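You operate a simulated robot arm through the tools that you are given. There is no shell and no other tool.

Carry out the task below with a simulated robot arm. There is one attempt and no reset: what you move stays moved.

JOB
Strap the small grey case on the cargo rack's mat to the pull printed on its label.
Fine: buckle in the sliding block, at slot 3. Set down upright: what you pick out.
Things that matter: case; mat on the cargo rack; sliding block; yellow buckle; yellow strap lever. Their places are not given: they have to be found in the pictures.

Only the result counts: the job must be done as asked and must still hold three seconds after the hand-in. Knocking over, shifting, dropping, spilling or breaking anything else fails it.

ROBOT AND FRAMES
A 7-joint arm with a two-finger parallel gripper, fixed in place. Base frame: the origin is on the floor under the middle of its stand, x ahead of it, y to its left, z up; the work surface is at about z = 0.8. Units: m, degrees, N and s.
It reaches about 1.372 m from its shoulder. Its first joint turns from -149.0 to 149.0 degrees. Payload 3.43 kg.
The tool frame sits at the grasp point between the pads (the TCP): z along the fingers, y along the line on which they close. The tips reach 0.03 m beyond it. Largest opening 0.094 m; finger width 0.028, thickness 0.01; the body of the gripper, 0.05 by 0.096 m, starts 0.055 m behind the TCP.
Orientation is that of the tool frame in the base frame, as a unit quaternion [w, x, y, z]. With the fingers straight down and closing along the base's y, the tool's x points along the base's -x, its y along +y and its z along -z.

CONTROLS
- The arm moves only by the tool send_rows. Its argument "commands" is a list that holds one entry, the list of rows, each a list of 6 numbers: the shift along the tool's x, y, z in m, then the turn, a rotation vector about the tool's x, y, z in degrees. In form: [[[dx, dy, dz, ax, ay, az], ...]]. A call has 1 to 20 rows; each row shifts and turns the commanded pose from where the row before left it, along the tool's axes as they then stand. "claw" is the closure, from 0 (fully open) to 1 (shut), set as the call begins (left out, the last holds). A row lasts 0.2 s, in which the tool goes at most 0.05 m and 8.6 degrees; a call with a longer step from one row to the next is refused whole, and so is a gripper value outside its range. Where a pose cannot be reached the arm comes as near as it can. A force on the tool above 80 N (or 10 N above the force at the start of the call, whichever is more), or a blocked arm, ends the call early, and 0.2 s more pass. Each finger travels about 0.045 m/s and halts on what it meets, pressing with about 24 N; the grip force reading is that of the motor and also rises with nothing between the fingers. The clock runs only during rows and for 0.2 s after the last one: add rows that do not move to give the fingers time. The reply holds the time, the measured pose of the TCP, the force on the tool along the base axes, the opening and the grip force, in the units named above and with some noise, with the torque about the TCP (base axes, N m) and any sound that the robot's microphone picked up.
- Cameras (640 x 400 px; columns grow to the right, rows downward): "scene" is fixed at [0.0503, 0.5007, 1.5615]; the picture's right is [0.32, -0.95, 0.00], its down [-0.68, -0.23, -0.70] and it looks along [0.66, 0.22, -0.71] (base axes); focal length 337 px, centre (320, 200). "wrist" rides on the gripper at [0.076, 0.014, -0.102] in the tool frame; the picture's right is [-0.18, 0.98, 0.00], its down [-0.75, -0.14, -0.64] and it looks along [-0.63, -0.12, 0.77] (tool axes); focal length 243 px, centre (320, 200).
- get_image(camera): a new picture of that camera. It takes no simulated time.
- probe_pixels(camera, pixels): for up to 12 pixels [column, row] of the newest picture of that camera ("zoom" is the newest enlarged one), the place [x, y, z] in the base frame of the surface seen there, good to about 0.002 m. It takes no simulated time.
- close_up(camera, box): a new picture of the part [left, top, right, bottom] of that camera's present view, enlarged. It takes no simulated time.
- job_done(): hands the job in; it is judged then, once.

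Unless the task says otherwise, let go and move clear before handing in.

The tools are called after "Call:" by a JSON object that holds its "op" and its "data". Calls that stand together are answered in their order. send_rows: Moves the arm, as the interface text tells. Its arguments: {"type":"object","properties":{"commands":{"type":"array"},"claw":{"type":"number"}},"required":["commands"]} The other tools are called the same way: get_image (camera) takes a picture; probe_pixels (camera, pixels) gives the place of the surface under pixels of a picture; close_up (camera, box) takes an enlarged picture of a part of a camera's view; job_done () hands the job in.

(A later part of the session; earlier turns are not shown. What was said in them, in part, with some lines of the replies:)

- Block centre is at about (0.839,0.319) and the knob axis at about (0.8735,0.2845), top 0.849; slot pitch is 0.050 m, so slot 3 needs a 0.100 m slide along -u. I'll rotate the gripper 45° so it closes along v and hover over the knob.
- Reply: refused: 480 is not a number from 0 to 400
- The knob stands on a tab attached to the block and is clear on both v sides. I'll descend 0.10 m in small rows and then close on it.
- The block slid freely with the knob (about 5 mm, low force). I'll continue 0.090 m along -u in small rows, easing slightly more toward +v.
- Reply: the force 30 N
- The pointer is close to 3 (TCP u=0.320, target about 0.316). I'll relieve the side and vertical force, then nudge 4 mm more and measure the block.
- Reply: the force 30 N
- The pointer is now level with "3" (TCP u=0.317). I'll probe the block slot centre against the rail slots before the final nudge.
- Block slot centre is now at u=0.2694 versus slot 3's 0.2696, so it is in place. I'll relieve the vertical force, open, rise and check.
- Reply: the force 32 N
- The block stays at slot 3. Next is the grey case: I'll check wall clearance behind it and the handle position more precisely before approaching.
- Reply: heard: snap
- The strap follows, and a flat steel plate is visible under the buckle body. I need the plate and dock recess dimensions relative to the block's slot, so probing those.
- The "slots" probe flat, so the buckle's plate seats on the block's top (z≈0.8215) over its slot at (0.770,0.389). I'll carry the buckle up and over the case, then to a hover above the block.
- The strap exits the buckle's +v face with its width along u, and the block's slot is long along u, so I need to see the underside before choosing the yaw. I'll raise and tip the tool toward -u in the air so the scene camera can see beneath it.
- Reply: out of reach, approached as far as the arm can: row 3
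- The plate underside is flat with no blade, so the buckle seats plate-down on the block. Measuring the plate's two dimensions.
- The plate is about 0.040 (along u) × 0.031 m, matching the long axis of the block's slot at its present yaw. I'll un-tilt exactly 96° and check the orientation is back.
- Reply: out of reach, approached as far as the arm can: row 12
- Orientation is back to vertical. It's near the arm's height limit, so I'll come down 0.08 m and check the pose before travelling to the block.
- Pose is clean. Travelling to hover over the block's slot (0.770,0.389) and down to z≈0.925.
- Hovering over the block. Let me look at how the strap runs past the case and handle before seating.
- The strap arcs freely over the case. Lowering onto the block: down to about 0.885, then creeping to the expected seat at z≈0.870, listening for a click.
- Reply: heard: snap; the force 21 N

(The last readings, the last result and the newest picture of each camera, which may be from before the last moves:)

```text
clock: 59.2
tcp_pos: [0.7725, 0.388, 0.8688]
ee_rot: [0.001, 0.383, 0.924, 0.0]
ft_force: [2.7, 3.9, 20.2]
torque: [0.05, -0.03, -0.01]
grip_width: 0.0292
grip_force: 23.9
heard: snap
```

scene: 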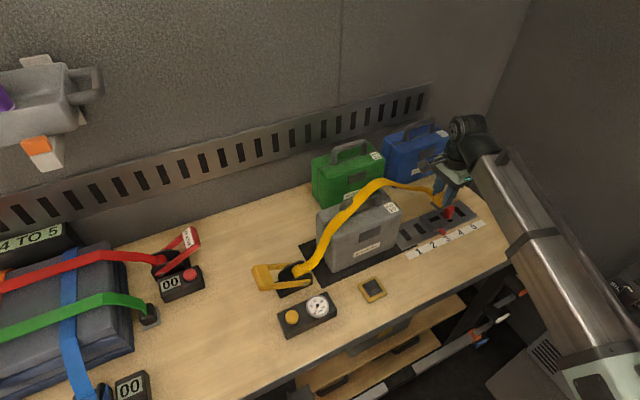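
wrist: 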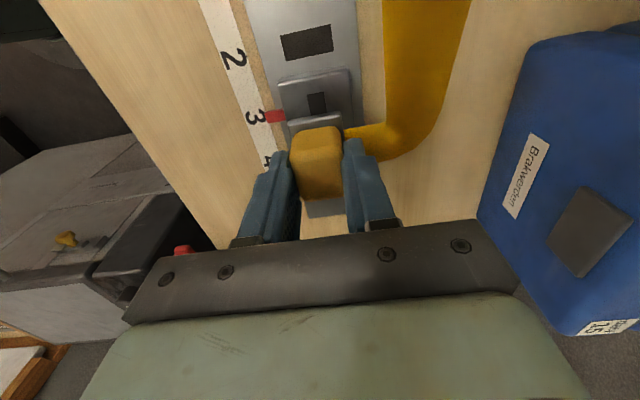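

Heard a snap with 20 N of contact force: the buckle has engaged. Checking the picture and the block position.

Call:
{"op": "close_up", "data": {"camera": "scene", "box": [400, 180, 490, 250]}}

Call:
{"op": "close_up", "data": {"camera": "wrist", "box": [200, 40, 420, 220]}}

```text
5.71 times, centred on (445, 215) of scene
```

zoom: 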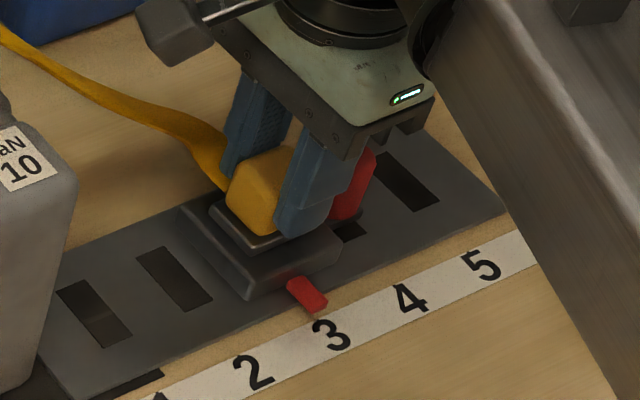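

```text
2.22 times, centred on (310, 130) of wrist
```

zoom: 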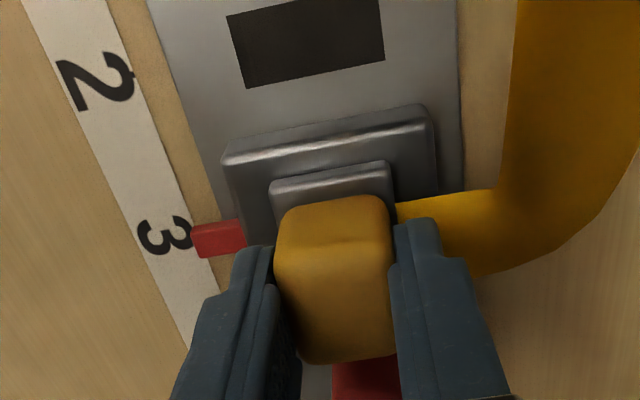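

The pointer still sits at 3 and the buckle is flush. Opening the fingers and rising.

Call:
{"op": "send_rows", "data": {"commands": [[[0, 0, -0.0005, 0, 0, 0], [0, 0, 0, 0, 0, 0], [0, 0, 0, 0, 0, 0], [0, 0, 0, 0, 0, 0], [0, 0, 0, 0, 0, 0]]], "claw": 0.3}}

Call:
{"op": "send_rows", "data": {"commands": [[[0, 0, -0.01, 0, 0, 0], [0, 0, -0.02, 0, 0, 0], [0, 0, -0.03, 0, 0, 0], [0, 0, -0.035, 0, 0, 0], [0, 0, -0.035, 0, 0, 0], [0, 0, -0.035, 0, 0, 0], [0, 0, -0.035, 0, 0, 0], [0, 0, 0, 0, 0, 0]]]}}

Call:
{"op": "get_image", "data": {"camera": "scene"}}

Call:
{"op": "close_up", "data": {"camera": "scene", "box": [400, 180, 490, 250]}}

Call:
{"op": "get_image", "data": {"camera": "wrist"}}

```text
clock: 60.4
tcp_pos: [0.7709, 0.3886, 0.8692]
ee_rot: [0.001, 0.383, 0.924, 0.0]
ft_force: [-0.3, 0.4, 0.0]
torque: [0.02, 0.0, -0.04]
grip_width: 0.0658
grip_force: 0.1
```

```text
clock: 62.2
tcp_pos: [0.7705, 0.3877, 1.0695]
ee_rot: [-0.001, 0.383, 0.924, 0.0]
ft_force: [-0.7, 0.9, -0.2]
torque: [-0.03, -0.04, -0.01]
grip_width: 0.0657
grip_force: 0.0
```

```text
taken
```

scene: 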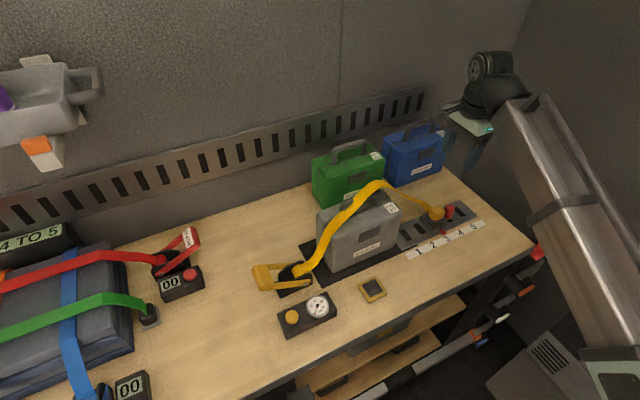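

```text
5.71 times, centred on (445, 215) of scene
```

zoom: 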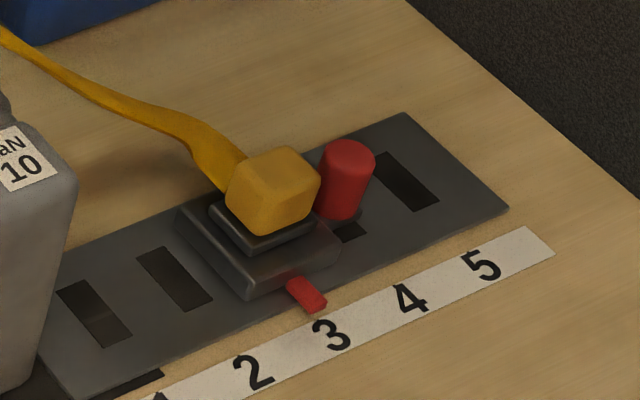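

```text
taken
```

wrist: 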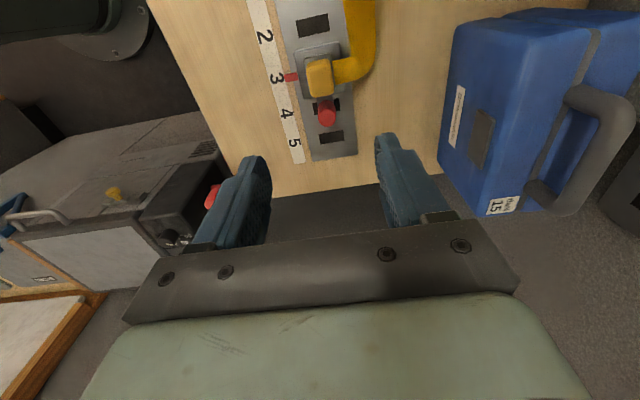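

The buckle stays latched in the block at 3. Next the yellow lever: I'll route around the robot side (v≈0.65) to avoid the strap arch, ending near the lever handle at about (0.396,0.750).

Call:
{"op": "send_rows", "data": {"commands": [[[0, -0.028, 0, 0, 0, 0], [0, -0.028, 0, 0, 0, 0], [0, -0.028, 0, 0, 0, 0], [0, -0.028, 0, 0, 0, 0], [0, -0.028, 0, 0, 0, 0], [0, -0.028, 0, 0, 0, 0], [0.0347, 0, 0, 0, 0, 0], [0.0347, 0, 0, 0, 0, 0], [0.0347, 0, 0, 0, 0, 0], [0.0347, 0, 0, 0, 0, 0], [0.0347, 0, 0, 0, 0, 0], [0.0347, 0, 0, 0, 0, 0], [0.0347, 0, 0, 0, 0, 0], [0.0347, 0, 0, 0, 0, 0], [0, 0, 0, 0, 0, 0]]]}}

Call:
{"op": "get_image", "data": {"camera": "scene"}}

Call:
{"op": "get_image", "data": {"camera": "wrist"}}

```text
clock: 65.4
tcp_pos: [0.4555, 0.4664, 1.0695]
ee_rot: [0.001, 0.383, 0.924, -0.001]
ft_force: [0.3, -1.3, 0.1]
torque: [-0.02, 0.05, -0.01]
grip_width: 0.0659
grip_force: 0.1
```

```text
taken
```

scene: 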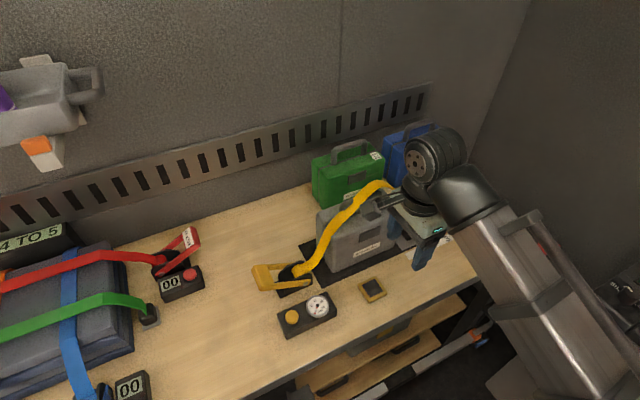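

```text
taken
```

wrist: 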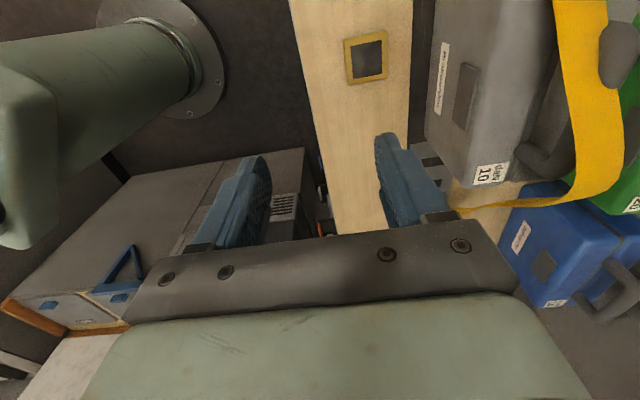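

Now on to above the lever handle (u≈-0.25, v≈0.818), staying at z≈1.07.

Call:
{"op": "send_rows", "data": {"commands": [[[0.0346, 0, 0, 0, 0, 0], [0.0346, 0, 0, 0, 0, 0], [0.0346, 0, 0, 0, 0, 0], [0.0346, 0, 0, 0, 0, 0], [0.0346, 0, 0, 0, 0, 0], [0.0346, 0, 0, 0, 0, 0], [0.0346, 0, 0, 0, 0, 0], [0, 0.0332, 0, 0, 0, 0], [0, 0.0332, 0, 0, 0, 0], [0, 0.0332, 0, 0, 0, 0], [0, 0.0332, 0, 0, 0, 0], [0, 0.0332, 0, 0, 0, 0], [0, 0, 0, 0, 0, 0]]], "claw": 0}}

Call:
{"op": "get_image", "data": {"camera": "scene"}}

Call:
{"op": "get_image", "data": {"camera": "wrist"}}

```text
clock: 68.2
tcp_pos: [0.4034, 0.7555, 1.0675]
ee_rot: [0.001, 0.383, 0.924, 0.0]
ft_force: [0.1, 0.6, 0.2]
torque: [0.04, 0.02, -0.02]
grip_width: 0.0938
grip_force: 0.1
```

```text
taken
```

scene: 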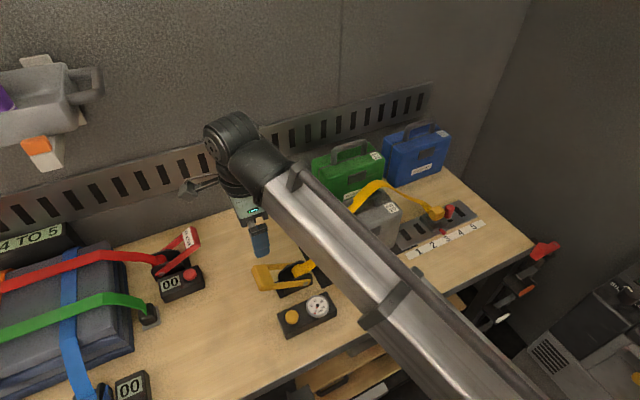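

```text
taken
```

wrist: 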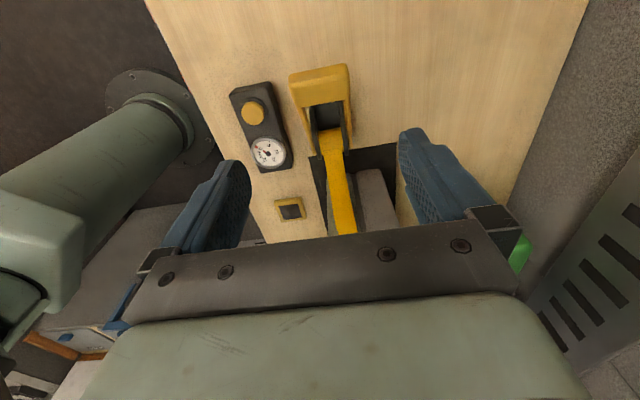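

The lever handle is at (320,82) in the wrist view. Close-up and probing it precisely, including the pivot.

Call:
{"op": "close_up", "data": {"camera": "wrist", "box": [220, 50, 400, 190]}}

Call:
{"op": "probe_pixels", "data": {"camera": "wrist", "pixels": [[320, 75], [320, 85], [322, 95], [293, 80], [350, 72], [293, 72], [347, 65], [300, 103], [350, 98], [312, 145], [350, 130], [330, 120]]}}

Call:
{"op": "close_up", "data": {"camera": "scene", "box": [240, 245, 330, 325]}}

```text
2.86 times, centred on (310, 120) of wrist
```

zoom: 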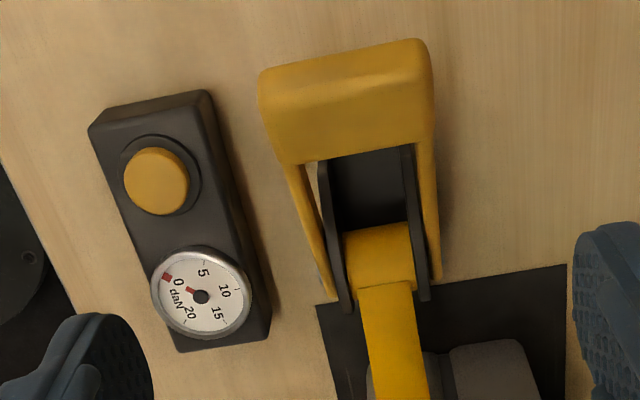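

```text
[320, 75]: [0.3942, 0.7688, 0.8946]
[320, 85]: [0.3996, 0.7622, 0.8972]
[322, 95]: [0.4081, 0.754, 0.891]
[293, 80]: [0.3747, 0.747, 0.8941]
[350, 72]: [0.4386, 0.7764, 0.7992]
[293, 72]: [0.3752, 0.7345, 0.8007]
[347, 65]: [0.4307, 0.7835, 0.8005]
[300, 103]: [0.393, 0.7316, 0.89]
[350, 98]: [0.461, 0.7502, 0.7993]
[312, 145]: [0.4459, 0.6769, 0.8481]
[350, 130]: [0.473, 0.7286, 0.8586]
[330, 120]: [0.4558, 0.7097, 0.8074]
```

```text
5.00 times, centred on (285, 285) of scene
```

zoom: 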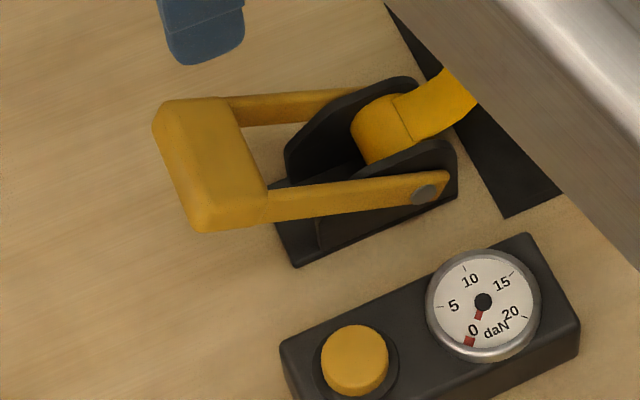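

Handle bar spans v≈0.789–0.850 near u=-0.255, z≈0.885; pivot near u=-0.157, z≈0.83. I'll straddle its ends with fully open fingers (closing along v), descending in steps; the gauge reads 0.

Call:
{"op": "send_rows", "data": {"commands": [[[0.006, 0, 0.03, 0, 0, 0], [0, 0, 0.035, 0, 0, 0], [0, 0, 0.035, 0, 0, 0], [0, 0, 0.03, 0, 0, 0], [0, 0, 0.01, 0, 0, 0], [0, 0, 0, 0, 0, 0]]]}}

Call:
{"op": "get_image", "data": {"camera": "wrist"}}

Call:
{"op": "close_up", "data": {"camera": "scene", "box": [200, 190, 340, 320]}}

```text
clock: 69.6
tcp_pos: [0.3992, 0.7598, 0.9276]
ee_rot: [-0.001, 0.383, 0.924, 0.0]
ft_force: [0.5, -0.6, 0.5]
torque: [-0.01, -0.01, -0.03]
grip_width: 0.0941
grip_force: 0.0
```

```text
taken
```

wrist: 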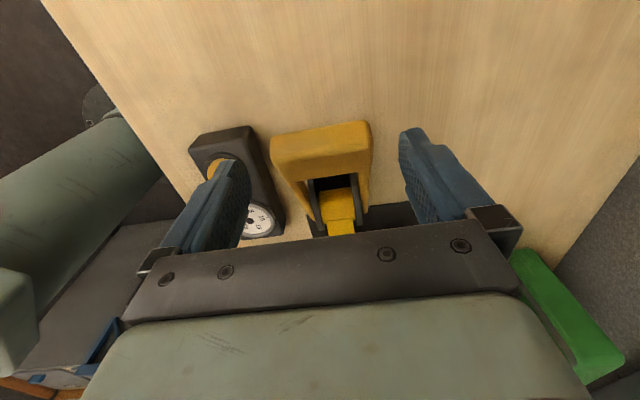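

```text
3.08 times, centred on (270, 255) of scene
```

zoom: 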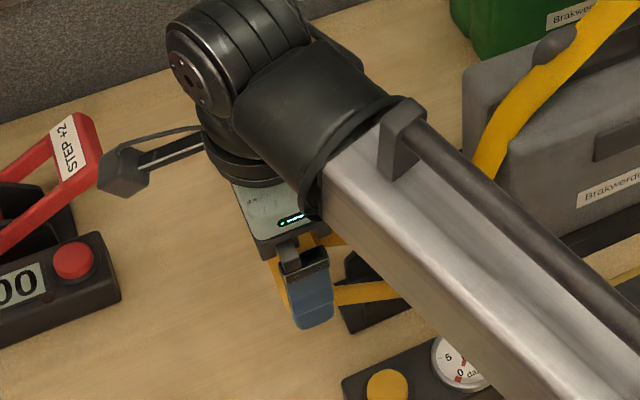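

Fingers straddle the handle with room on both sides. Before going lower I'll check the red lever's height relative to the camera bracket.

Call:
{"op": "get_image", "data": {"camera": "scene"}}

Call:
{"op": "probe_pixels", "data": {"camera": "scene", "pixels": [[190, 232], [194, 245], [185, 240], [175, 262], [165, 270], [190, 270], [238, 243], [262, 272]]}}

Call:
{"op": "probe_pixels", "data": {"camera": "wrist", "pixels": [[320, 140], [320, 150], [325, 165], [275, 150], [370, 140], [283, 180], [370, 170], [280, 140], [365, 128]]}}

```text
taken
```

scene: 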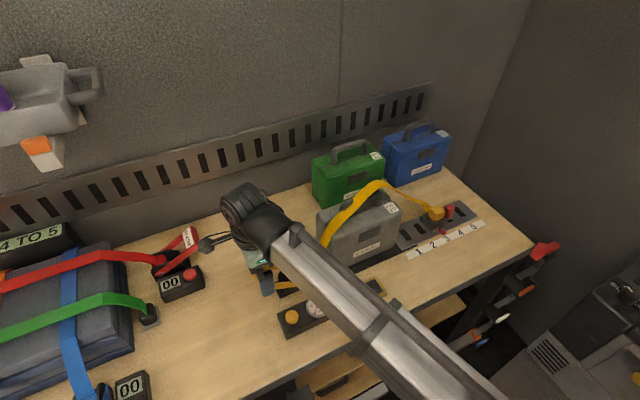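

```text
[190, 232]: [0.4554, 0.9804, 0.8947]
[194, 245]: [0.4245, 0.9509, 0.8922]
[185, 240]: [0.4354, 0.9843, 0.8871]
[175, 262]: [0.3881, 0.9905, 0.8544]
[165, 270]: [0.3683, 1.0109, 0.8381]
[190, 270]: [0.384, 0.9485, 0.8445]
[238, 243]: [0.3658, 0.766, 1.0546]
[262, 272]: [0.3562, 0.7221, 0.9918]
```

```text
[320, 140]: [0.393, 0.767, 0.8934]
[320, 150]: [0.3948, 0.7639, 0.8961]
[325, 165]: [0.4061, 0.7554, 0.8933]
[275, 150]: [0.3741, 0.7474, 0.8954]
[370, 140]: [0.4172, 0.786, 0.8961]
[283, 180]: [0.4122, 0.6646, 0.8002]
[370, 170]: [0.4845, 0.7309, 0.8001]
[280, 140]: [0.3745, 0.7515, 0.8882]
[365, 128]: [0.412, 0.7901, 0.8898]
```

Clear of the red lever (v≈1.0). Descending 0.036 m to z≈0.891 and closing on the handle ends.

Call:
{"op": "send_rows", "data": {"commands": [[[0.002, 0.001, 0.015, 0, 0, 0], [0, 0, 0.012, 0, 0, 0], [0, 0, 0.009, 0, 0, 0], [0, 0, 0, 0, 0, 0]]]}}

Call:
{"op": "send_rows", "data": {"commands": [[[0, 0, 0, 0, 0, 0], [0, 0, 0, 0, 0, 0], [0, 0, 0, 0, 0, 0], [0, 0, 0, 0, 0, 0]]], "claw": 1}}

Call:
{"op": "get_image", "data": {"camera": "wrist"}}

```text
clock: 70.6
tcp_pos: [0.3979, 0.7601, 0.8921]
ee_rot: [0.0, 0.383, 0.924, 0.0]
ft_force: [0.7, -0.4, 0.0]
torque: [-0.05, 0.01, 0.02]
grip_width: 0.094
grip_force: 0.1
```

```text
clock: 71.6
tcp_pos: [0.3991, 0.7617, 0.8918]
ee_rot: [0.001, 0.382, 0.924, 0.001]
ft_force: [7.3, 7.0, -0.9]
torque: [0.08, -0.08, 0.09]
grip_width: 0.07
grip_force: 45.0
```

```text
taken
```

wrist: 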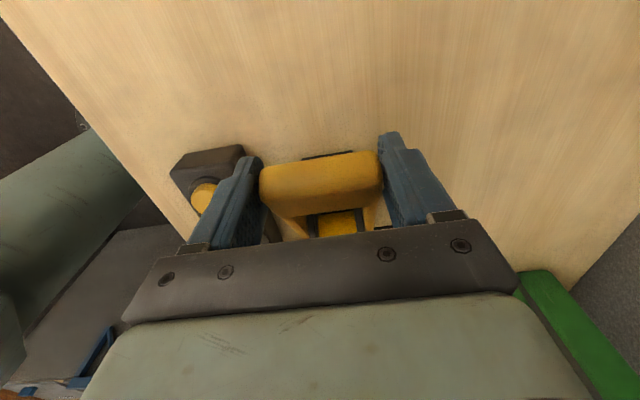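

Gripped the handle ends (opening 0.070). I'll try lifting along the pivot arc by about 8° and read the force and gauge.

Call:
{"op": "send_rows", "data": {"commands": [[[0, 0.001, 0, 0, 0, 0], [-0.003, 0, -0.0046, 0, 0, 0], [-0.0033, 0, -0.0045, 0, 0, 0], [-0.0034, 0, -0.0043, 0, 0, 0], [0, 0, 0, 0, 0, 0]]]}}

Call:
{"op": "get_image", "data": {"camera": "wrist"}}

Call:
{"op": "close_up", "data": {"camera": "scene", "box": [220, 220, 350, 330]}}

```text
clock: 72.8
tcp_pos: [0.4007, 0.7571, 0.9059]
ee_rot: [-0.005, 0.381, 0.925, 0.0]
ft_force: [-33.6, 26.8, -21.9]
torque: [0.1, 0.01, -0.55]
grip_width: 0.0657
grip_force: 45.2
```

```text
taken
```

wrist: 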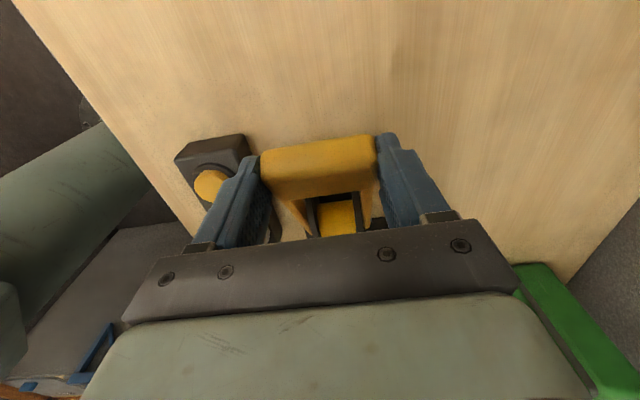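

```text
3.64 times, centred on (285, 275) of scene
```

zoom: 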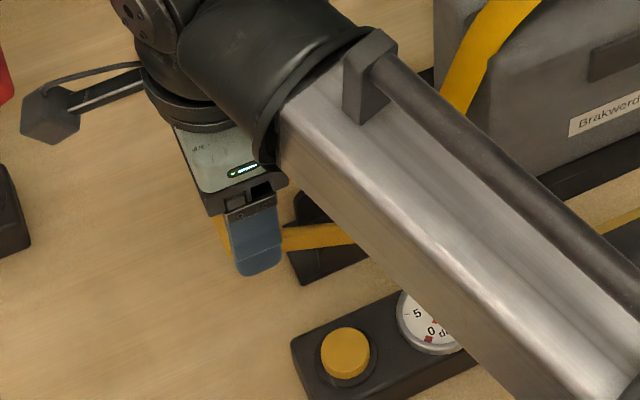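

The lever resisted strongly (about 42 N tangential) and the pads slipped to a 0.066 opening, so it may not lift. Let me probe whether the handle itself moved.

Call:
{"op": "probe_pixels", "data": {"camera": "wrist", "pixels": [[320, 150], [320, 160], [320, 170], [320, 180], [320, 190], [275, 160], [365, 155], [280, 185], [340, 215]]}}

```text
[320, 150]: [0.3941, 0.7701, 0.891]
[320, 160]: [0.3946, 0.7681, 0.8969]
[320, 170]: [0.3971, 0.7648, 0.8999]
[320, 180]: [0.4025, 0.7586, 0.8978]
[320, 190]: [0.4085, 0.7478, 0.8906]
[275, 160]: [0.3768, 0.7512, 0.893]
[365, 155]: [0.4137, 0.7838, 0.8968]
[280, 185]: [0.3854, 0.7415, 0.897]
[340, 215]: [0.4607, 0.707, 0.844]
```

The handle moved up by only ~3 mm, so lifting isn't the stroke (or it's at its upper stop). I'll go back and try the other direction, pressing down gently along the arc.

Call:
{"op": "send_rows", "data": {"commands": [[[0.0034, 0, 0.0043, 0, 0, 0], [0.0033, 0, 0.0045, 0, 0, 0], [0.003, 0, 0.0046, 0, 0, 0], [0, 0, 0, 0, 0, 0]]]}}

Call:
{"op": "send_rows", "data": {"commands": [[[0, 0, 0, 0, 0, 0], [0, 0, 0, 0, 0, 0], [0, 0, 0, 0, 0, 0]]], "claw": 0.1}}

Call:
{"op": "get_image", "data": {"camera": "wrist"}}

Call:
{"op": "probe_pixels", "data": {"camera": "wrist", "pixels": [[320, 160], [320, 170], [320, 180], [320, 190], [320, 200], [275, 175], [365, 165]]}}

```text
clock: 73.8
tcp_pos: [0.3965, 0.7624, 0.8927]
ee_rot: [-0.001, 0.382, 0.924, 0.001]
ft_force: [-19.8, 17.1, 24.3]
torque: [-0.66, -0.43, 0.01]
grip_width: 0.0657
grip_force: 44.4
```

```text
clock: 74.6
tcp_pos: [0.3996, 0.7606, 0.8921]
ee_rot: [0.0, 0.383, 0.924, 0.0]
ft_force: [0.4, 0.5, 0.1]
torque: [-0.05, -0.01, 0.01]
grip_width: 0.0846
grip_force: 0.0
```

```text
taken
```

wrist: 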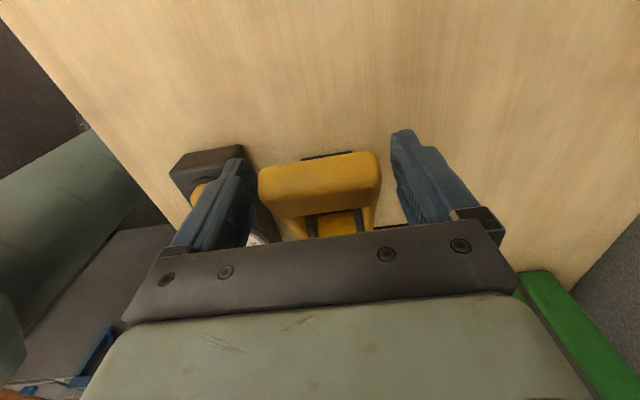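

```text
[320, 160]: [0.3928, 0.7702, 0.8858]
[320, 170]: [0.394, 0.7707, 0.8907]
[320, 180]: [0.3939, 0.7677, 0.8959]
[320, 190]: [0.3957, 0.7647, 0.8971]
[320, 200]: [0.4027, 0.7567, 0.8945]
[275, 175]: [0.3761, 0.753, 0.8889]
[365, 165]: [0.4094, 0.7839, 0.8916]
```

The lever is back at rest (crest z≈0.897). I'll rise, close the fingers and press down on the handle's top with the fingertips to test the other direction.

Call:
{"op": "send_rows", "data": {"commands": [[[0, 0, -0.02, 0, 0, 0], [0, 0, -0.03, 0, 0, 0], [0, 0, -0.02, 0, 0, 0], [0.005, 0.002, 0, 0, 0, 0], [0, 0, 0, 0, 0, 0]]], "claw": 0.1}}

Call:
{"op": "send_rows", "data": {"commands": [[[0, 0, 0, 0, 0, 0], [0, 0, 0, 0, 0, 0], [0, 0, 0, 0, 0, 0], [0, 0, 0, 0, 0, 0], [0, 0, 0, 0, 0, 0], [0, 0, 0, 0, 0, 0]]], "claw": 1}}

Call:
{"op": "get_image", "data": {"camera": "wrist"}}

Call:
{"op": "get_image", "data": {"camera": "scene"}}

```text
clock: 75.8
tcp_pos: [0.396, 0.7658, 0.9622]
ee_rot: [0.0, 0.382, 0.924, 0.0]
ft_force: [0.3, 0.2, -0.4]
torque: [-0.01, 0.0, 0.0]
grip_width: 0.0846
grip_force: 0.0
```

```text
clock: 77.2
tcp_pos: [0.3961, 0.7663, 0.9623]
ee_rot: [-0.001, 0.382, 0.924, 0.0]
ft_force: [0.0, 0.5, -0.3]
torque: [0.01, -0.03, 0.01]
grip_width: 0.0
grip_force: 23.7
```

```text
taken
```

wrist: 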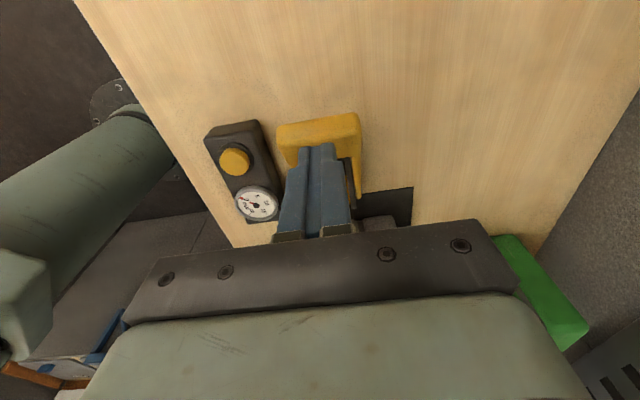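

```text
taken
```

scene: 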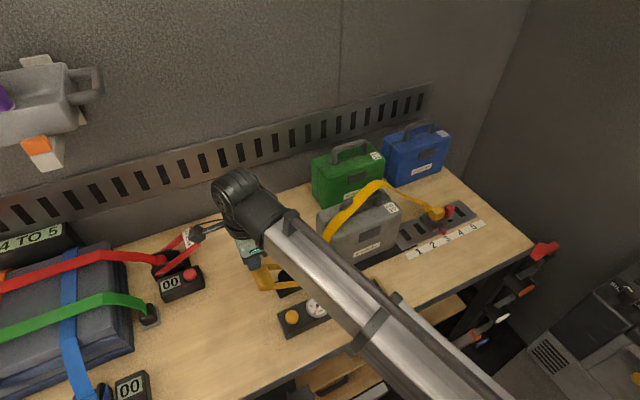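

Fingertips are closed and above the handle. Lowering to contact and pressing ~8 mm, reading force.

Call:
{"op": "send_rows", "data": {"commands": [[[0, 0, 0.015, 0, 0, 0], [0, 0, 0.012, 0, 0, 0], [0, 0, 0.005, 0, 0, 0], [0, 0, 0.002, 0, 0, 0], [0, 0, 0.002, 0, 0, 0], [0, 0, 0.002, 0, 0, 0], [0, 0, 0.002, 0, 0, 0], [0, 0, 0, 0, 0, 0]]]}}

Call:
{"op": "get_image", "data": {"camera": "wrist"}}

```text
clock: 79.0
tcp_pos: [0.397, 0.7664, 0.9223]
ee_rot: [0.0, 0.383, 0.924, 0.0]
ft_force: [-1.1, 0.2, 1.8]
torque: [0.01, 0.02, -0.01]
grip_width: 0.0
grip_force: 24.0
```

```text
taken
```

wrist: 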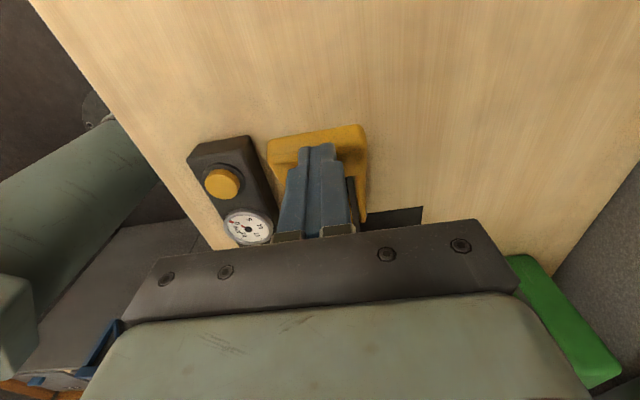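

Only ~2 N so far with tips at 0.892, so it may be moving freely down. Continue pressing 10 mm more.

Call:
{"op": "send_rows", "data": {"commands": [[[0, 0, 0.0025, 0, 0, 0], [0, 0, 0.0025, 0, 0, 0], [0, 0, 0.0025, 0, 0, 0], [0, 0, 0.0025, 0, 0, 0], [0, 0, 0, 0, 0, 0]]]}}

Call:
{"op": "get_image", "data": {"camera": "wrist"}}

Call:
{"op": "close_up", "data": {"camera": "scene", "box": [200, 200, 340, 330]}}

```text
clock: 80.2
tcp_pos: [0.3973, 0.7658, 0.9119]
ee_rot: [0.0, 0.382, 0.924, 0.0]
ft_force: [-1.2, 1.1, 1.0]
torque: [0.03, 0.03, 0.02]
grip_width: 0.0
grip_force: 23.5
```

```text
taken
```

wrist: 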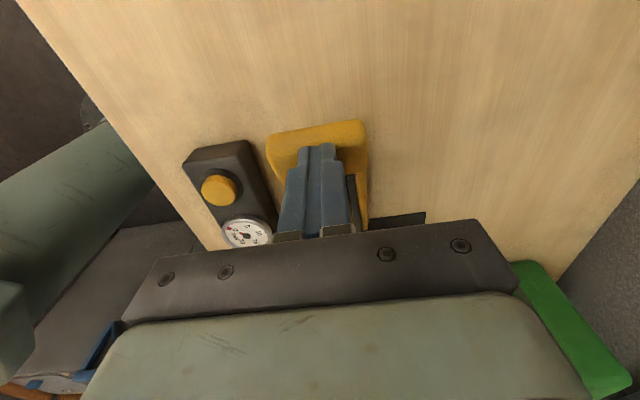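

```text
3.08 times, centred on (270, 265) of scene
```

zoom: 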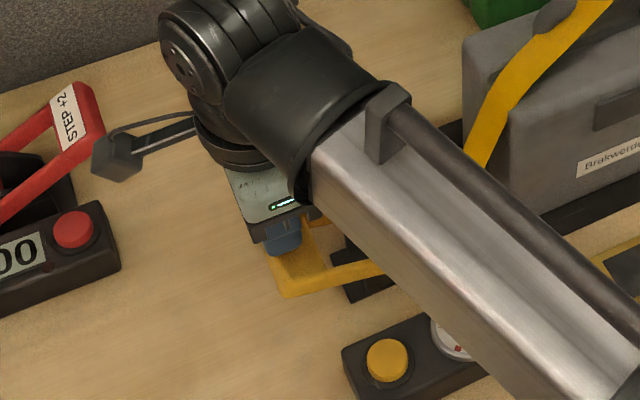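

The lever goes down easily (~1 N). I'll continue pressing and listen for a click, watching for a stop.

Call:
{"op": "send_rows", "data": {"commands": [[[0.001, 0, 0.004, 0, 0, 0], [0.001, 0, 0.004, 0, 0, 0], [0.001, 0, 0.004, 0, 0, 0], [0.001, 0, 0.004, 0, 0, 0], [0.001, 0, 0.004, 0, 0, 0], [0, 0, 0, 0, 0, 0]]]}}

Call:
{"op": "get_image", "data": {"camera": "wrist"}}

Call:
{"op": "close_up", "data": {"camera": "scene", "box": [200, 200, 340, 330]}}

```text
clock: 81.6
tcp_pos: [0.3925, 0.7705, 0.8917]
ee_rot: [0.0, 0.383, 0.924, 0.0]
ft_force: [-0.8, 1.0, 2.6]
torque: [0.03, 0.01, -0.02]
grip_width: 0.0003
grip_force: 24.1
```

```text
taken
```

wrist: 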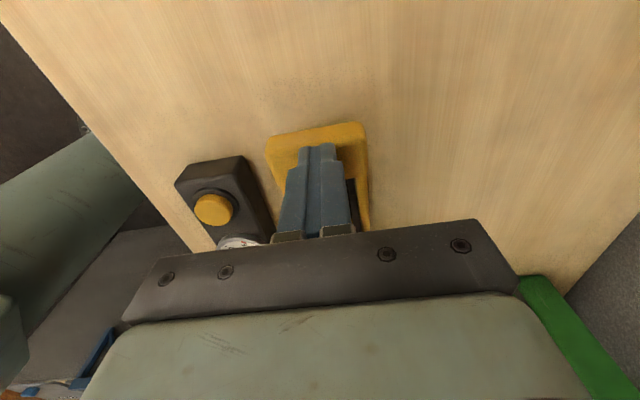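

```text
3.08 times, centred on (270, 265) of scene
```

zoom: 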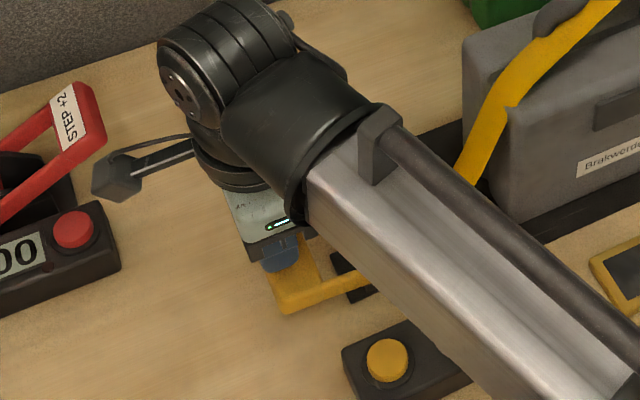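

Still free at tips 0.862. Continue another 15 mm in small rows until a stop or click.

Call:
{"op": "send_rows", "data": {"commands": [[[0.0005, 0, 0.003, 0, 0, 0], [0.0005, 0, 0.003, 0, 0, 0], [0.0005, 0, 0.003, 0, 0, 0], [0.0005, 0, 0.003, 0, 0, 0], [0, 0, 0, 0, 0, 0]]]}}

Call:
{"op": "get_image", "data": {"camera": "wrist"}}

```text
clock: 82.8
tcp_pos: [0.3917, 0.7712, 0.8816]
ee_rot: [0.0, 0.382, 0.924, 0.003]
ft_force: [7.7, 4.4, 38.2]
torque: [0.34, 0.12, -0.04]
grip_width: 0.0
grip_force: 24.4
```

```text
taken
```

wrist: 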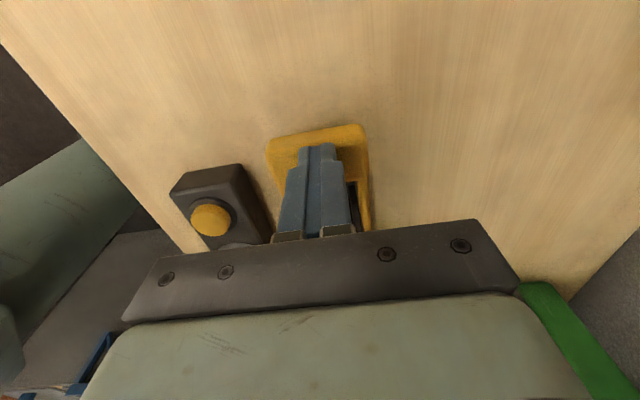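

Firm stop at tips ≈0.852 (38 N). No click was reported; I'll rise and see what the lever and gauge do.

Call:
{"op": "send_rows", "data": {"commands": [[[0, 0, -0.01, 0, 0, 0], [0, 0, -0.02, 0, 0, 0], [0, 0, -0.03, 0, 0, 0], [0, 0, -0.03, 0, 0, 0], [0, 0, -0.03, 0, 0, 0], [0, 0, -0.03, 0, 0, 0], [0, 0, 0, 0, 0, 0]]]}}

Call:
{"op": "get_image", "data": {"camera": "wrist"}}

Call:
{"op": "close_up", "data": {"camera": "wrist", "box": [220, 50, 400, 200]}}

Call:
{"op": "close_up", "data": {"camera": "scene", "box": [240, 240, 340, 330]}}

```text
clock: 84.4
tcp_pos: [0.3913, 0.7726, 1.0298]
ee_rot: [0.0, 0.383, 0.924, 0.0]
ft_force: [0.2, -0.2, -0.2]
torque: [0.01, -0.04, 0.0]
grip_width: 0.0001
grip_force: 24.4
```

```text
taken
```

wrist: 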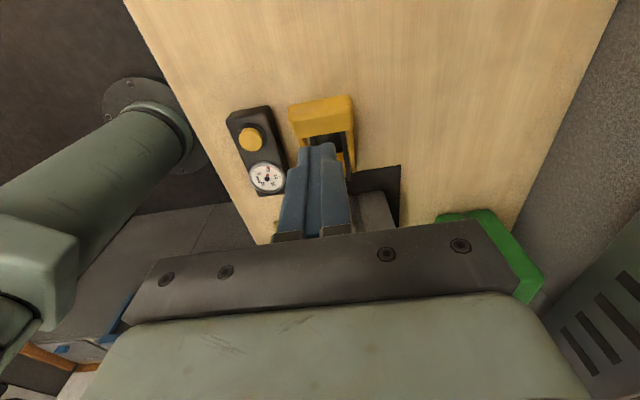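

```text
2.67 times, centred on (310, 125) of wrist
```

zoom: 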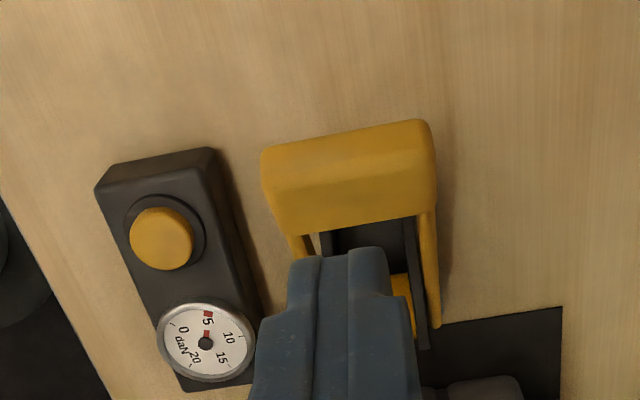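

```text
4.44 times, centred on (290, 285) of scene
```

zoom: 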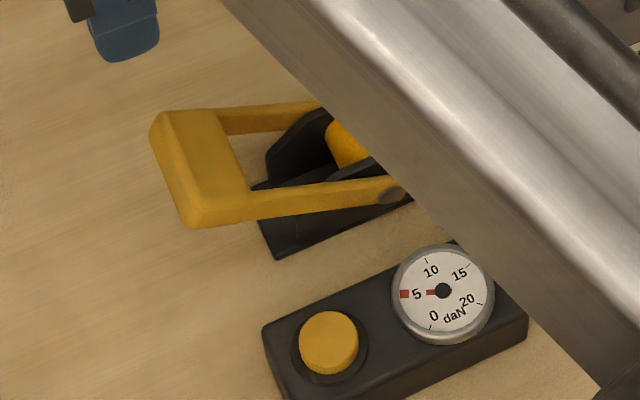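

One full press raised the gauge from 0 to 5 daN and the lever sprang back. A second identical stroke should give 10. First a closer look at the gauge, then re-align over the handle and press partway, checking the gauge.

Call:
{"op": "close_up", "data": {"camera": "scene", "box": [295, 290, 345, 325]}}

Call:
{"op": "close_up", "data": {"camera": "wrist", "box": [240, 150, 300, 200]}}

Call:
{"op": "send_rows", "data": {"commands": [[[-0.007, -0.001, 0.02, 0, 0, 0], [0, 0, 0.03, 0, 0, 0], [0, 0, 0.03, 0, 0, 0], [0, 0, 0.015, 0, 0, 0], [0, 0, 0, 0, 0, 0]]]}}

Call:
{"op": "get_image", "data": {"camera": "wrist"}}

```text
11.43 times, centred on (320, 308) of scene
```

zoom: 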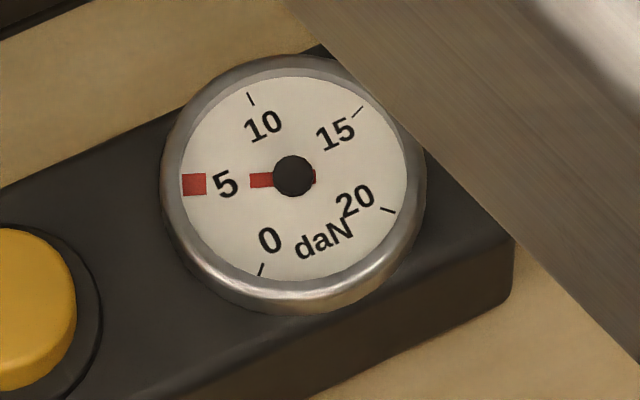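

```text
8.00 times, centred on (270, 175) of wrist
```

zoom: 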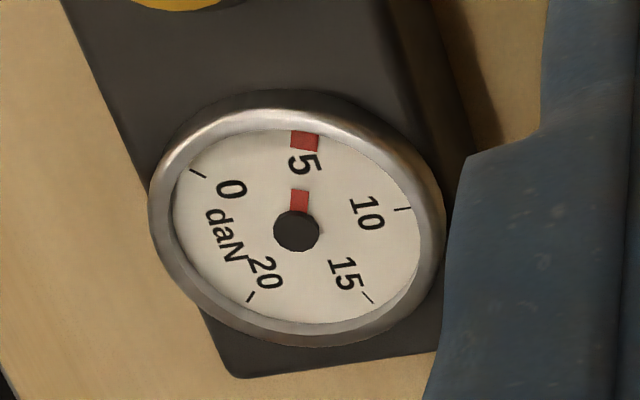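

```text
clock: 85.6
tcp_pos: [0.3962, 0.7651, 0.937]
ee_rot: [-0.001, 0.382, 0.924, 0.0]
ft_force: [0.2, -0.7, 0.6]
torque: [-0.01, -0.03, 0.03]
grip_width: 0.0
grip_force: 24.6
```

```text
taken
```

wrist: 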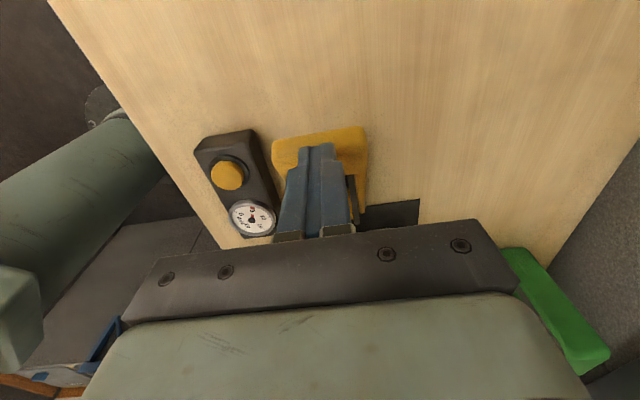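

Gauge is squarely at 5. Pressing partway (to z≈0.905), then checking the dial.

Call:
{"op": "send_rows", "data": {"commands": [[[0, 0, 0.006, 0, 0, 0], [0, 0, 0.006, 0, 0, 0], [0, 0, 0.005, 0, 0, 0], [0, 0, 0.005, 0, 0, 0], [0, 0, 0.005, 0, 0, 0], [0.001, 0, 0.004, 0, 0, 0], [0, 0, 0, 0, 0, 0]]]}}

Call:
{"op": "close_up", "data": {"camera": "wrist", "box": [210, 190, 290, 250]}}

Call:
{"op": "close_up", "data": {"camera": "scene", "box": [290, 285, 350, 330]}}

```text
clock: 87.2
tcp_pos: [0.3949, 0.7648, 0.904]
ee_rot: [0.0, 0.383, 0.924, 0.0]
ft_force: [-0.8, 0.2, 1.1]
torque: [0.02, 0.05, -0.04]
grip_width: 0.0
grip_force: 23.9
```

```text
6.67 times, centred on (250, 220) of wrist
```

zoom: 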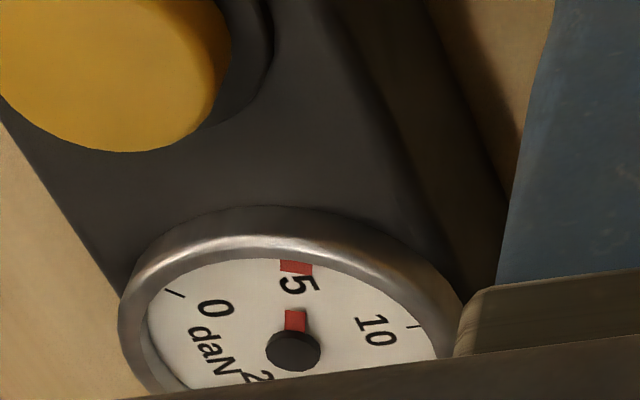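

```text
8.89 times, centred on (320, 308) of scene
```

zoom: 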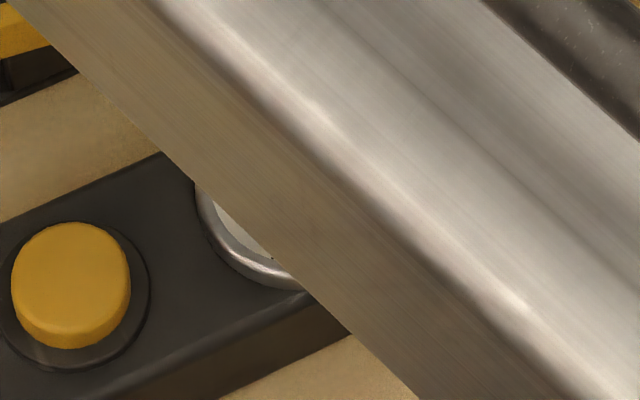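

Still 5 at mid-stroke. Press on to z≈0.890, check again.

Call:
{"op": "send_rows", "data": {"commands": [[[0.001, 0, 0.004, 0, 0, 0], [0.001, 0, 0.004, 0, 0, 0], [0.001, 0, 0.004, 0, 0, 0], [0, 0, 0, 0, 0, 0]]]}}

Call:
{"op": "close_up", "data": {"camera": "wrist", "box": [200, 190, 290, 255]}}

```text
clock: 88.2
tcp_pos: [0.3927, 0.7694, 0.8927]
ee_rot: [0.0, 0.383, 0.924, 0.0]
ft_force: [0.5, 0.7, 1.9]
torque: [-0.03, -0.04, -0.03]
grip_width: 0.0001
grip_force: 23.6
```

```text
6.15 times, centred on (245, 222) of wrist
```

zoom: 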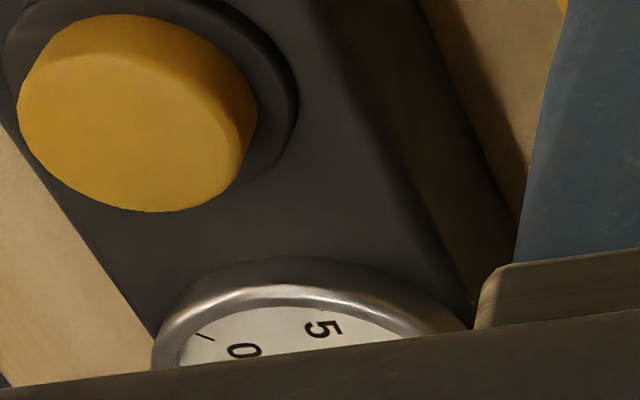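

The red marker has already left 5 (the "5" at (322,330) is uncovered), so the increment has occurred before the stop. I'll lift now and read rather than risk overshooting.

Call:
{"op": "send_rows", "data": {"commands": [[[0, 0, -0.01, 0, 0, 0], [0, 0, -0.02, 0, 0, 0], [0, 0, -0.03, 0, 0, 0], [0, 0, -0.03, 0, 0, 0], [0, 0, -0.03, 0, 0, 0], [0, 0, -0.02, 0, 0, 0], [0, 0, 0, 0, 0, 0]]]}}

Call:
{"op": "close_up", "data": {"camera": "wrist", "box": [230, 140, 310, 200]}}

Call:
{"op": "close_up", "data": {"camera": "scene", "box": [290, 285, 350, 330]}}

Call:
{"op": "get_image", "data": {"camera": "scene"}}

```text
clock: 89.8
tcp_pos: [0.3929, 0.7682, 1.0316]
ee_rot: [0.0, 0.383, 0.924, 0.0]
ft_force: [0.0, 0.6, -0.3]
torque: [0.01, 0.02, 0.05]
grip_width: 0.0
grip_force: 24.1
```

```text
6.67 times, centred on (270, 170) of wrist
```

zoom: 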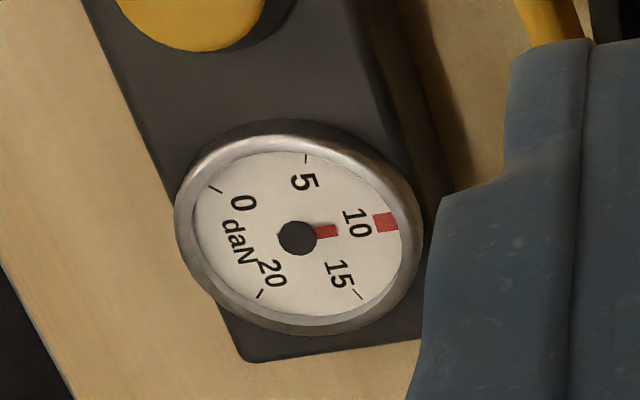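

```text
8.89 times, centred on (320, 308) of scene
```

zoom: 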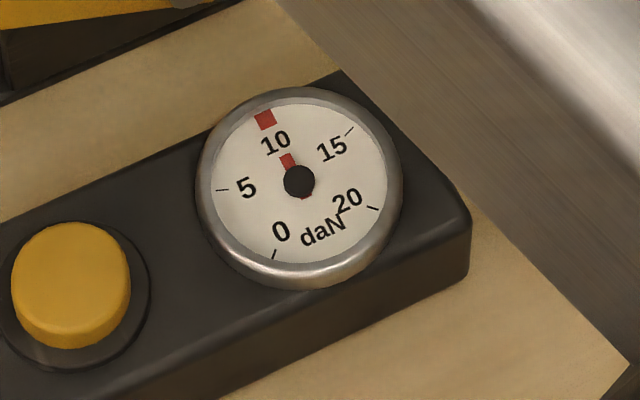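

```text
taken
```

scene: 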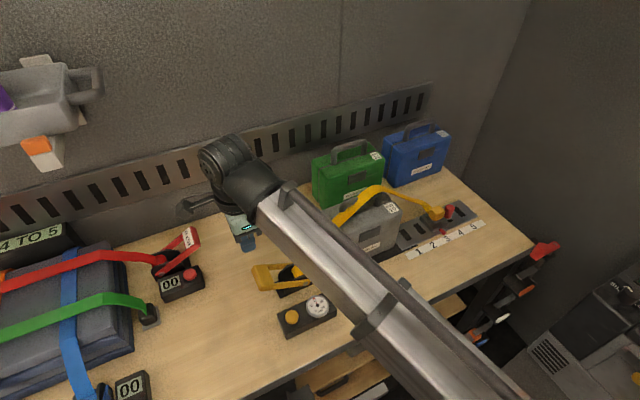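

The dial now reads exactly 10 daN in both cameras. I'll move clear toward the robot side and verify the case, block, buckle and strap.

Call:
{"op": "send_rows", "data": {"commands": [[[0, 0, -0.03, 0, 0, 0], [0, 0, -0.03, 0, 0, 0], [0.02, -0.025, 0, 0, 0, 0], [0.02, -0.03, 0, 0, 0, 0], [0.02, -0.03, 0, 0, 0, 0], [0.02, -0.03, 0, 0, 0, 0], [0.02, -0.03, 0, 0, 0, 0], [0.02, -0.03, 0, 0, 0, 0], [0, 0, 0, 0, 0, 0], [0, 0, 0, 0, 0, 0]]], "claw": 0.5}}

Call:
{"op": "get_image", "data": {"camera": "scene"}}

Call:
{"op": "close_up", "data": {"camera": "scene", "box": [290, 160, 490, 290]}}

Call:
{"op": "close_up", "data": {"camera": "scene", "box": [290, 285, 350, 330]}}

```text
clock: 92.0
tcp_pos: [0.1831, 0.7305, 1.0907]
ee_rot: [0.0, 0.383, 0.924, -0.001]
ft_force: [-0.5, 0.1, 0.1]
torque: [-0.02, -0.01, -0.02]
grip_width: 0.0468
grip_force: 0.0
```

```text
taken
```

scene: 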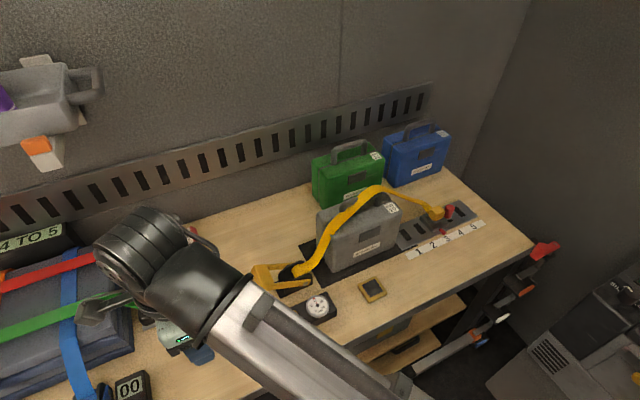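

```text
3.08 times, centred on (390, 225) of scene
```

zoom: 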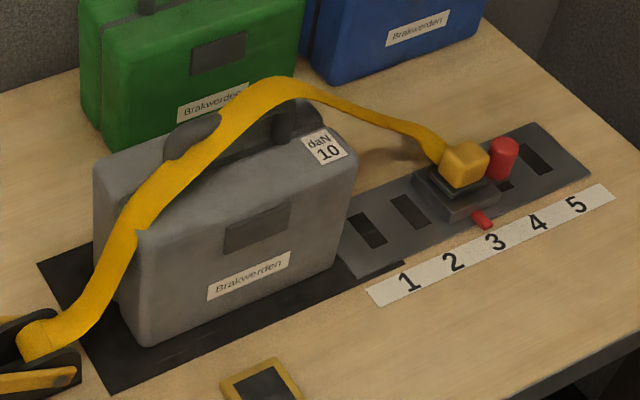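

```text
8.89 times, centred on (320, 308) of scene
```

zoom: 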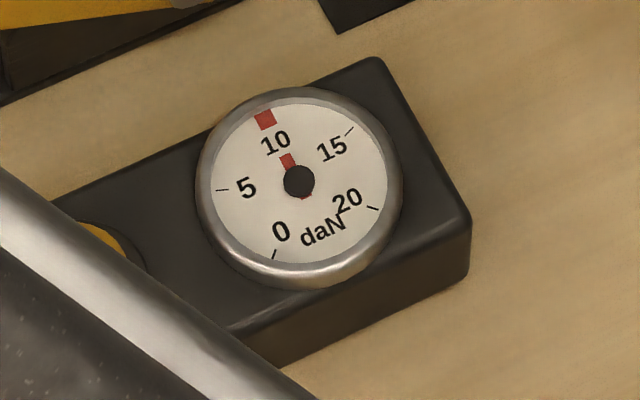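

Gauge holds at 10, case upright on the mat, buckle in the block. Let me measure the block's and case's positions for a final check.

Call:
{"op": "close_up", "data": {"camera": "scene", "box": [400, 190, 470, 245]}}

Call:
{"op": "probe_pixels", "data": {"camera": "zoom", "pixels": [[207, 205], [300, 298], [375, 300], [395, 318], [105, 327], [207, 283], [320, 180], [250, 240], [408, 355], [410, 250]]}}

Call:
{"op": "probe_pixels", "data": {"camera": "scene", "pixels": [[336, 270], [398, 243], [322, 255], [318, 215], [400, 210], [345, 225], [370, 188], [435, 207], [330, 222], [441, 222]]}}

```text
7.27 times, centred on (435, 218) of scene
```

zoom: 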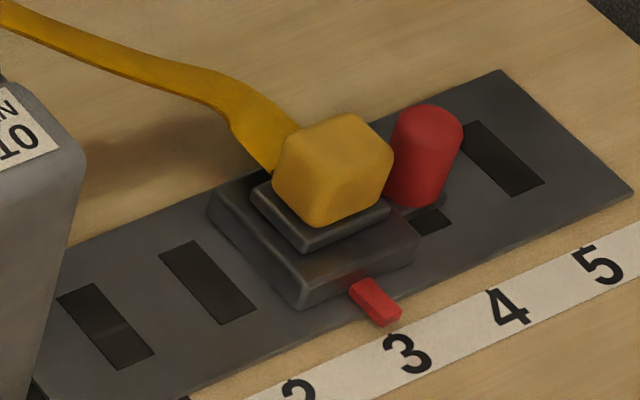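

```text
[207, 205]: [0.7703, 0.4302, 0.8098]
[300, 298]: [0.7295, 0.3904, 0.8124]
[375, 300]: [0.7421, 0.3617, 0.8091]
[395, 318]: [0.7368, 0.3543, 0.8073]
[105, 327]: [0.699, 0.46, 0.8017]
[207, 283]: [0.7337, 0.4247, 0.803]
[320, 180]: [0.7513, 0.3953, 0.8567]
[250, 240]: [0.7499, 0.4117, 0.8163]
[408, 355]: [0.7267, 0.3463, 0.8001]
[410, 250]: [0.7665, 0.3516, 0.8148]
```

```text
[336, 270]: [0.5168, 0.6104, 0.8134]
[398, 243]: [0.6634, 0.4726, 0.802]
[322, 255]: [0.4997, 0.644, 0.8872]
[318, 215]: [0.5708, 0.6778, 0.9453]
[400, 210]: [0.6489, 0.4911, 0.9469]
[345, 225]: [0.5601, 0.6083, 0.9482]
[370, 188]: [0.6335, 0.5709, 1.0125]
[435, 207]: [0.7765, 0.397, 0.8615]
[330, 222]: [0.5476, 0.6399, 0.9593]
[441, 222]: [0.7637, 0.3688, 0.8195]
```

Block (pointer at 3), buckle and case are all unchanged. I'll idle a few seconds to confirm the pull holds, then re-read the dial.

Call:
{"op": "send_rows", "data": {"commands": [[[0, 0, 0, 0, 0, 0], [0, 0, 0, 0, 0, 0], [0, 0, 0, 0, 0, 0], [0, 0, 0, 0, 0, 0], [0, 0, 0, 0, 0, 0], [0, 0, 0, 0, 0, 0], [0, 0, 0, 0, 0, 0], [0, 0, 0, 0, 0, 0], [0, 0, 0, 0, 0, 0], [0, 0, 0, 0, 0, 0], [0, 0, 0, 0, 0, 0], [0, 0, 0, 0, 0, 0], [0, 0, 0, 0, 0, 0], [0, 0, 0, 0, 0, 0], [0, 0, 0, 0, 0, 0], [0, 0, 0, 0, 0, 0]]]}}

Call:
{"op": "close_up", "data": {"camera": "scene", "box": [290, 285, 350, 330]}}

Call:
{"op": "get_image", "data": {"camera": "scene"}}

```text
clock: 95.4
tcp_pos: [0.185, 0.7311, 1.0904]
ee_rot: [0.001, 0.383, 0.924, 0.0]
ft_force: [0.7, -0.1, 0.4]
torque: [0.0, -0.04, -0.01]
grip_width: 0.0471
grip_force: 0.1
```

```text
8.89 times, centred on (320, 308) of scene
```

zoom: 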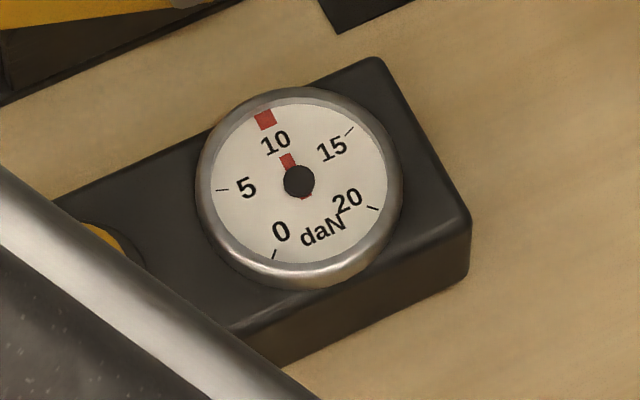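

```text
taken
```

scene: 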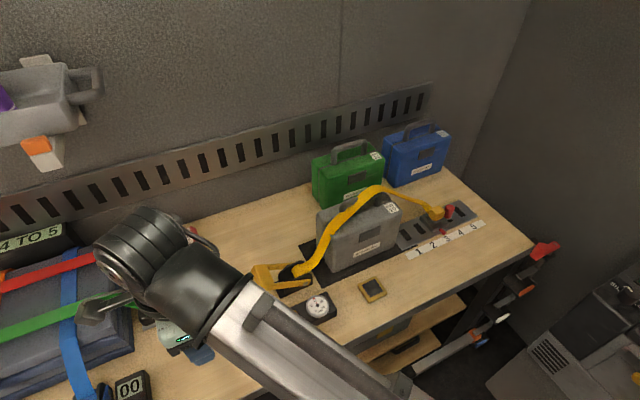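

The dial has held at 10 daN for over three seconds. The case stands upright on the mat, the buckle is in the block at slot 3, and the arm is clear, so I'm handing in.

Call:
{"op": "job_done", "data": {}}

```text
The job is handed in.
```

The small grey case is strapped upright on the mat at 10 daN, the pull printed on its label, and I've handed the job in. I don't have the judge's result.

- **Sliding block:** it is at slot 3, with its pointer level with the 3. Its slot centre measured within about 1 mm of slot 3 before the buckle went in. The pointer hadn't moved at the last check.
- **Buckle:** it snapped into the block and stayed there after I let go. I seated it at the same angle it had in its dock, because that matched the slot's long direction. The strap therefore leaves the buckle sideways, towards the wall, and bends round to the case.
- **Pull:** two downward strokes of the yellow lever took the gauge to 5 and then 10 daN. It still read 10 after more than three seconds idle.
- **Strap:** in the pictures it still arcs loosely over the case and across its handle, even though the gauge reads 10 daN.
- **Everything else:** in the pictures nothing else looks moved. My first attempt at the lever was to lift it. It barely moved and sprang back, and the gauge stayed at 0.
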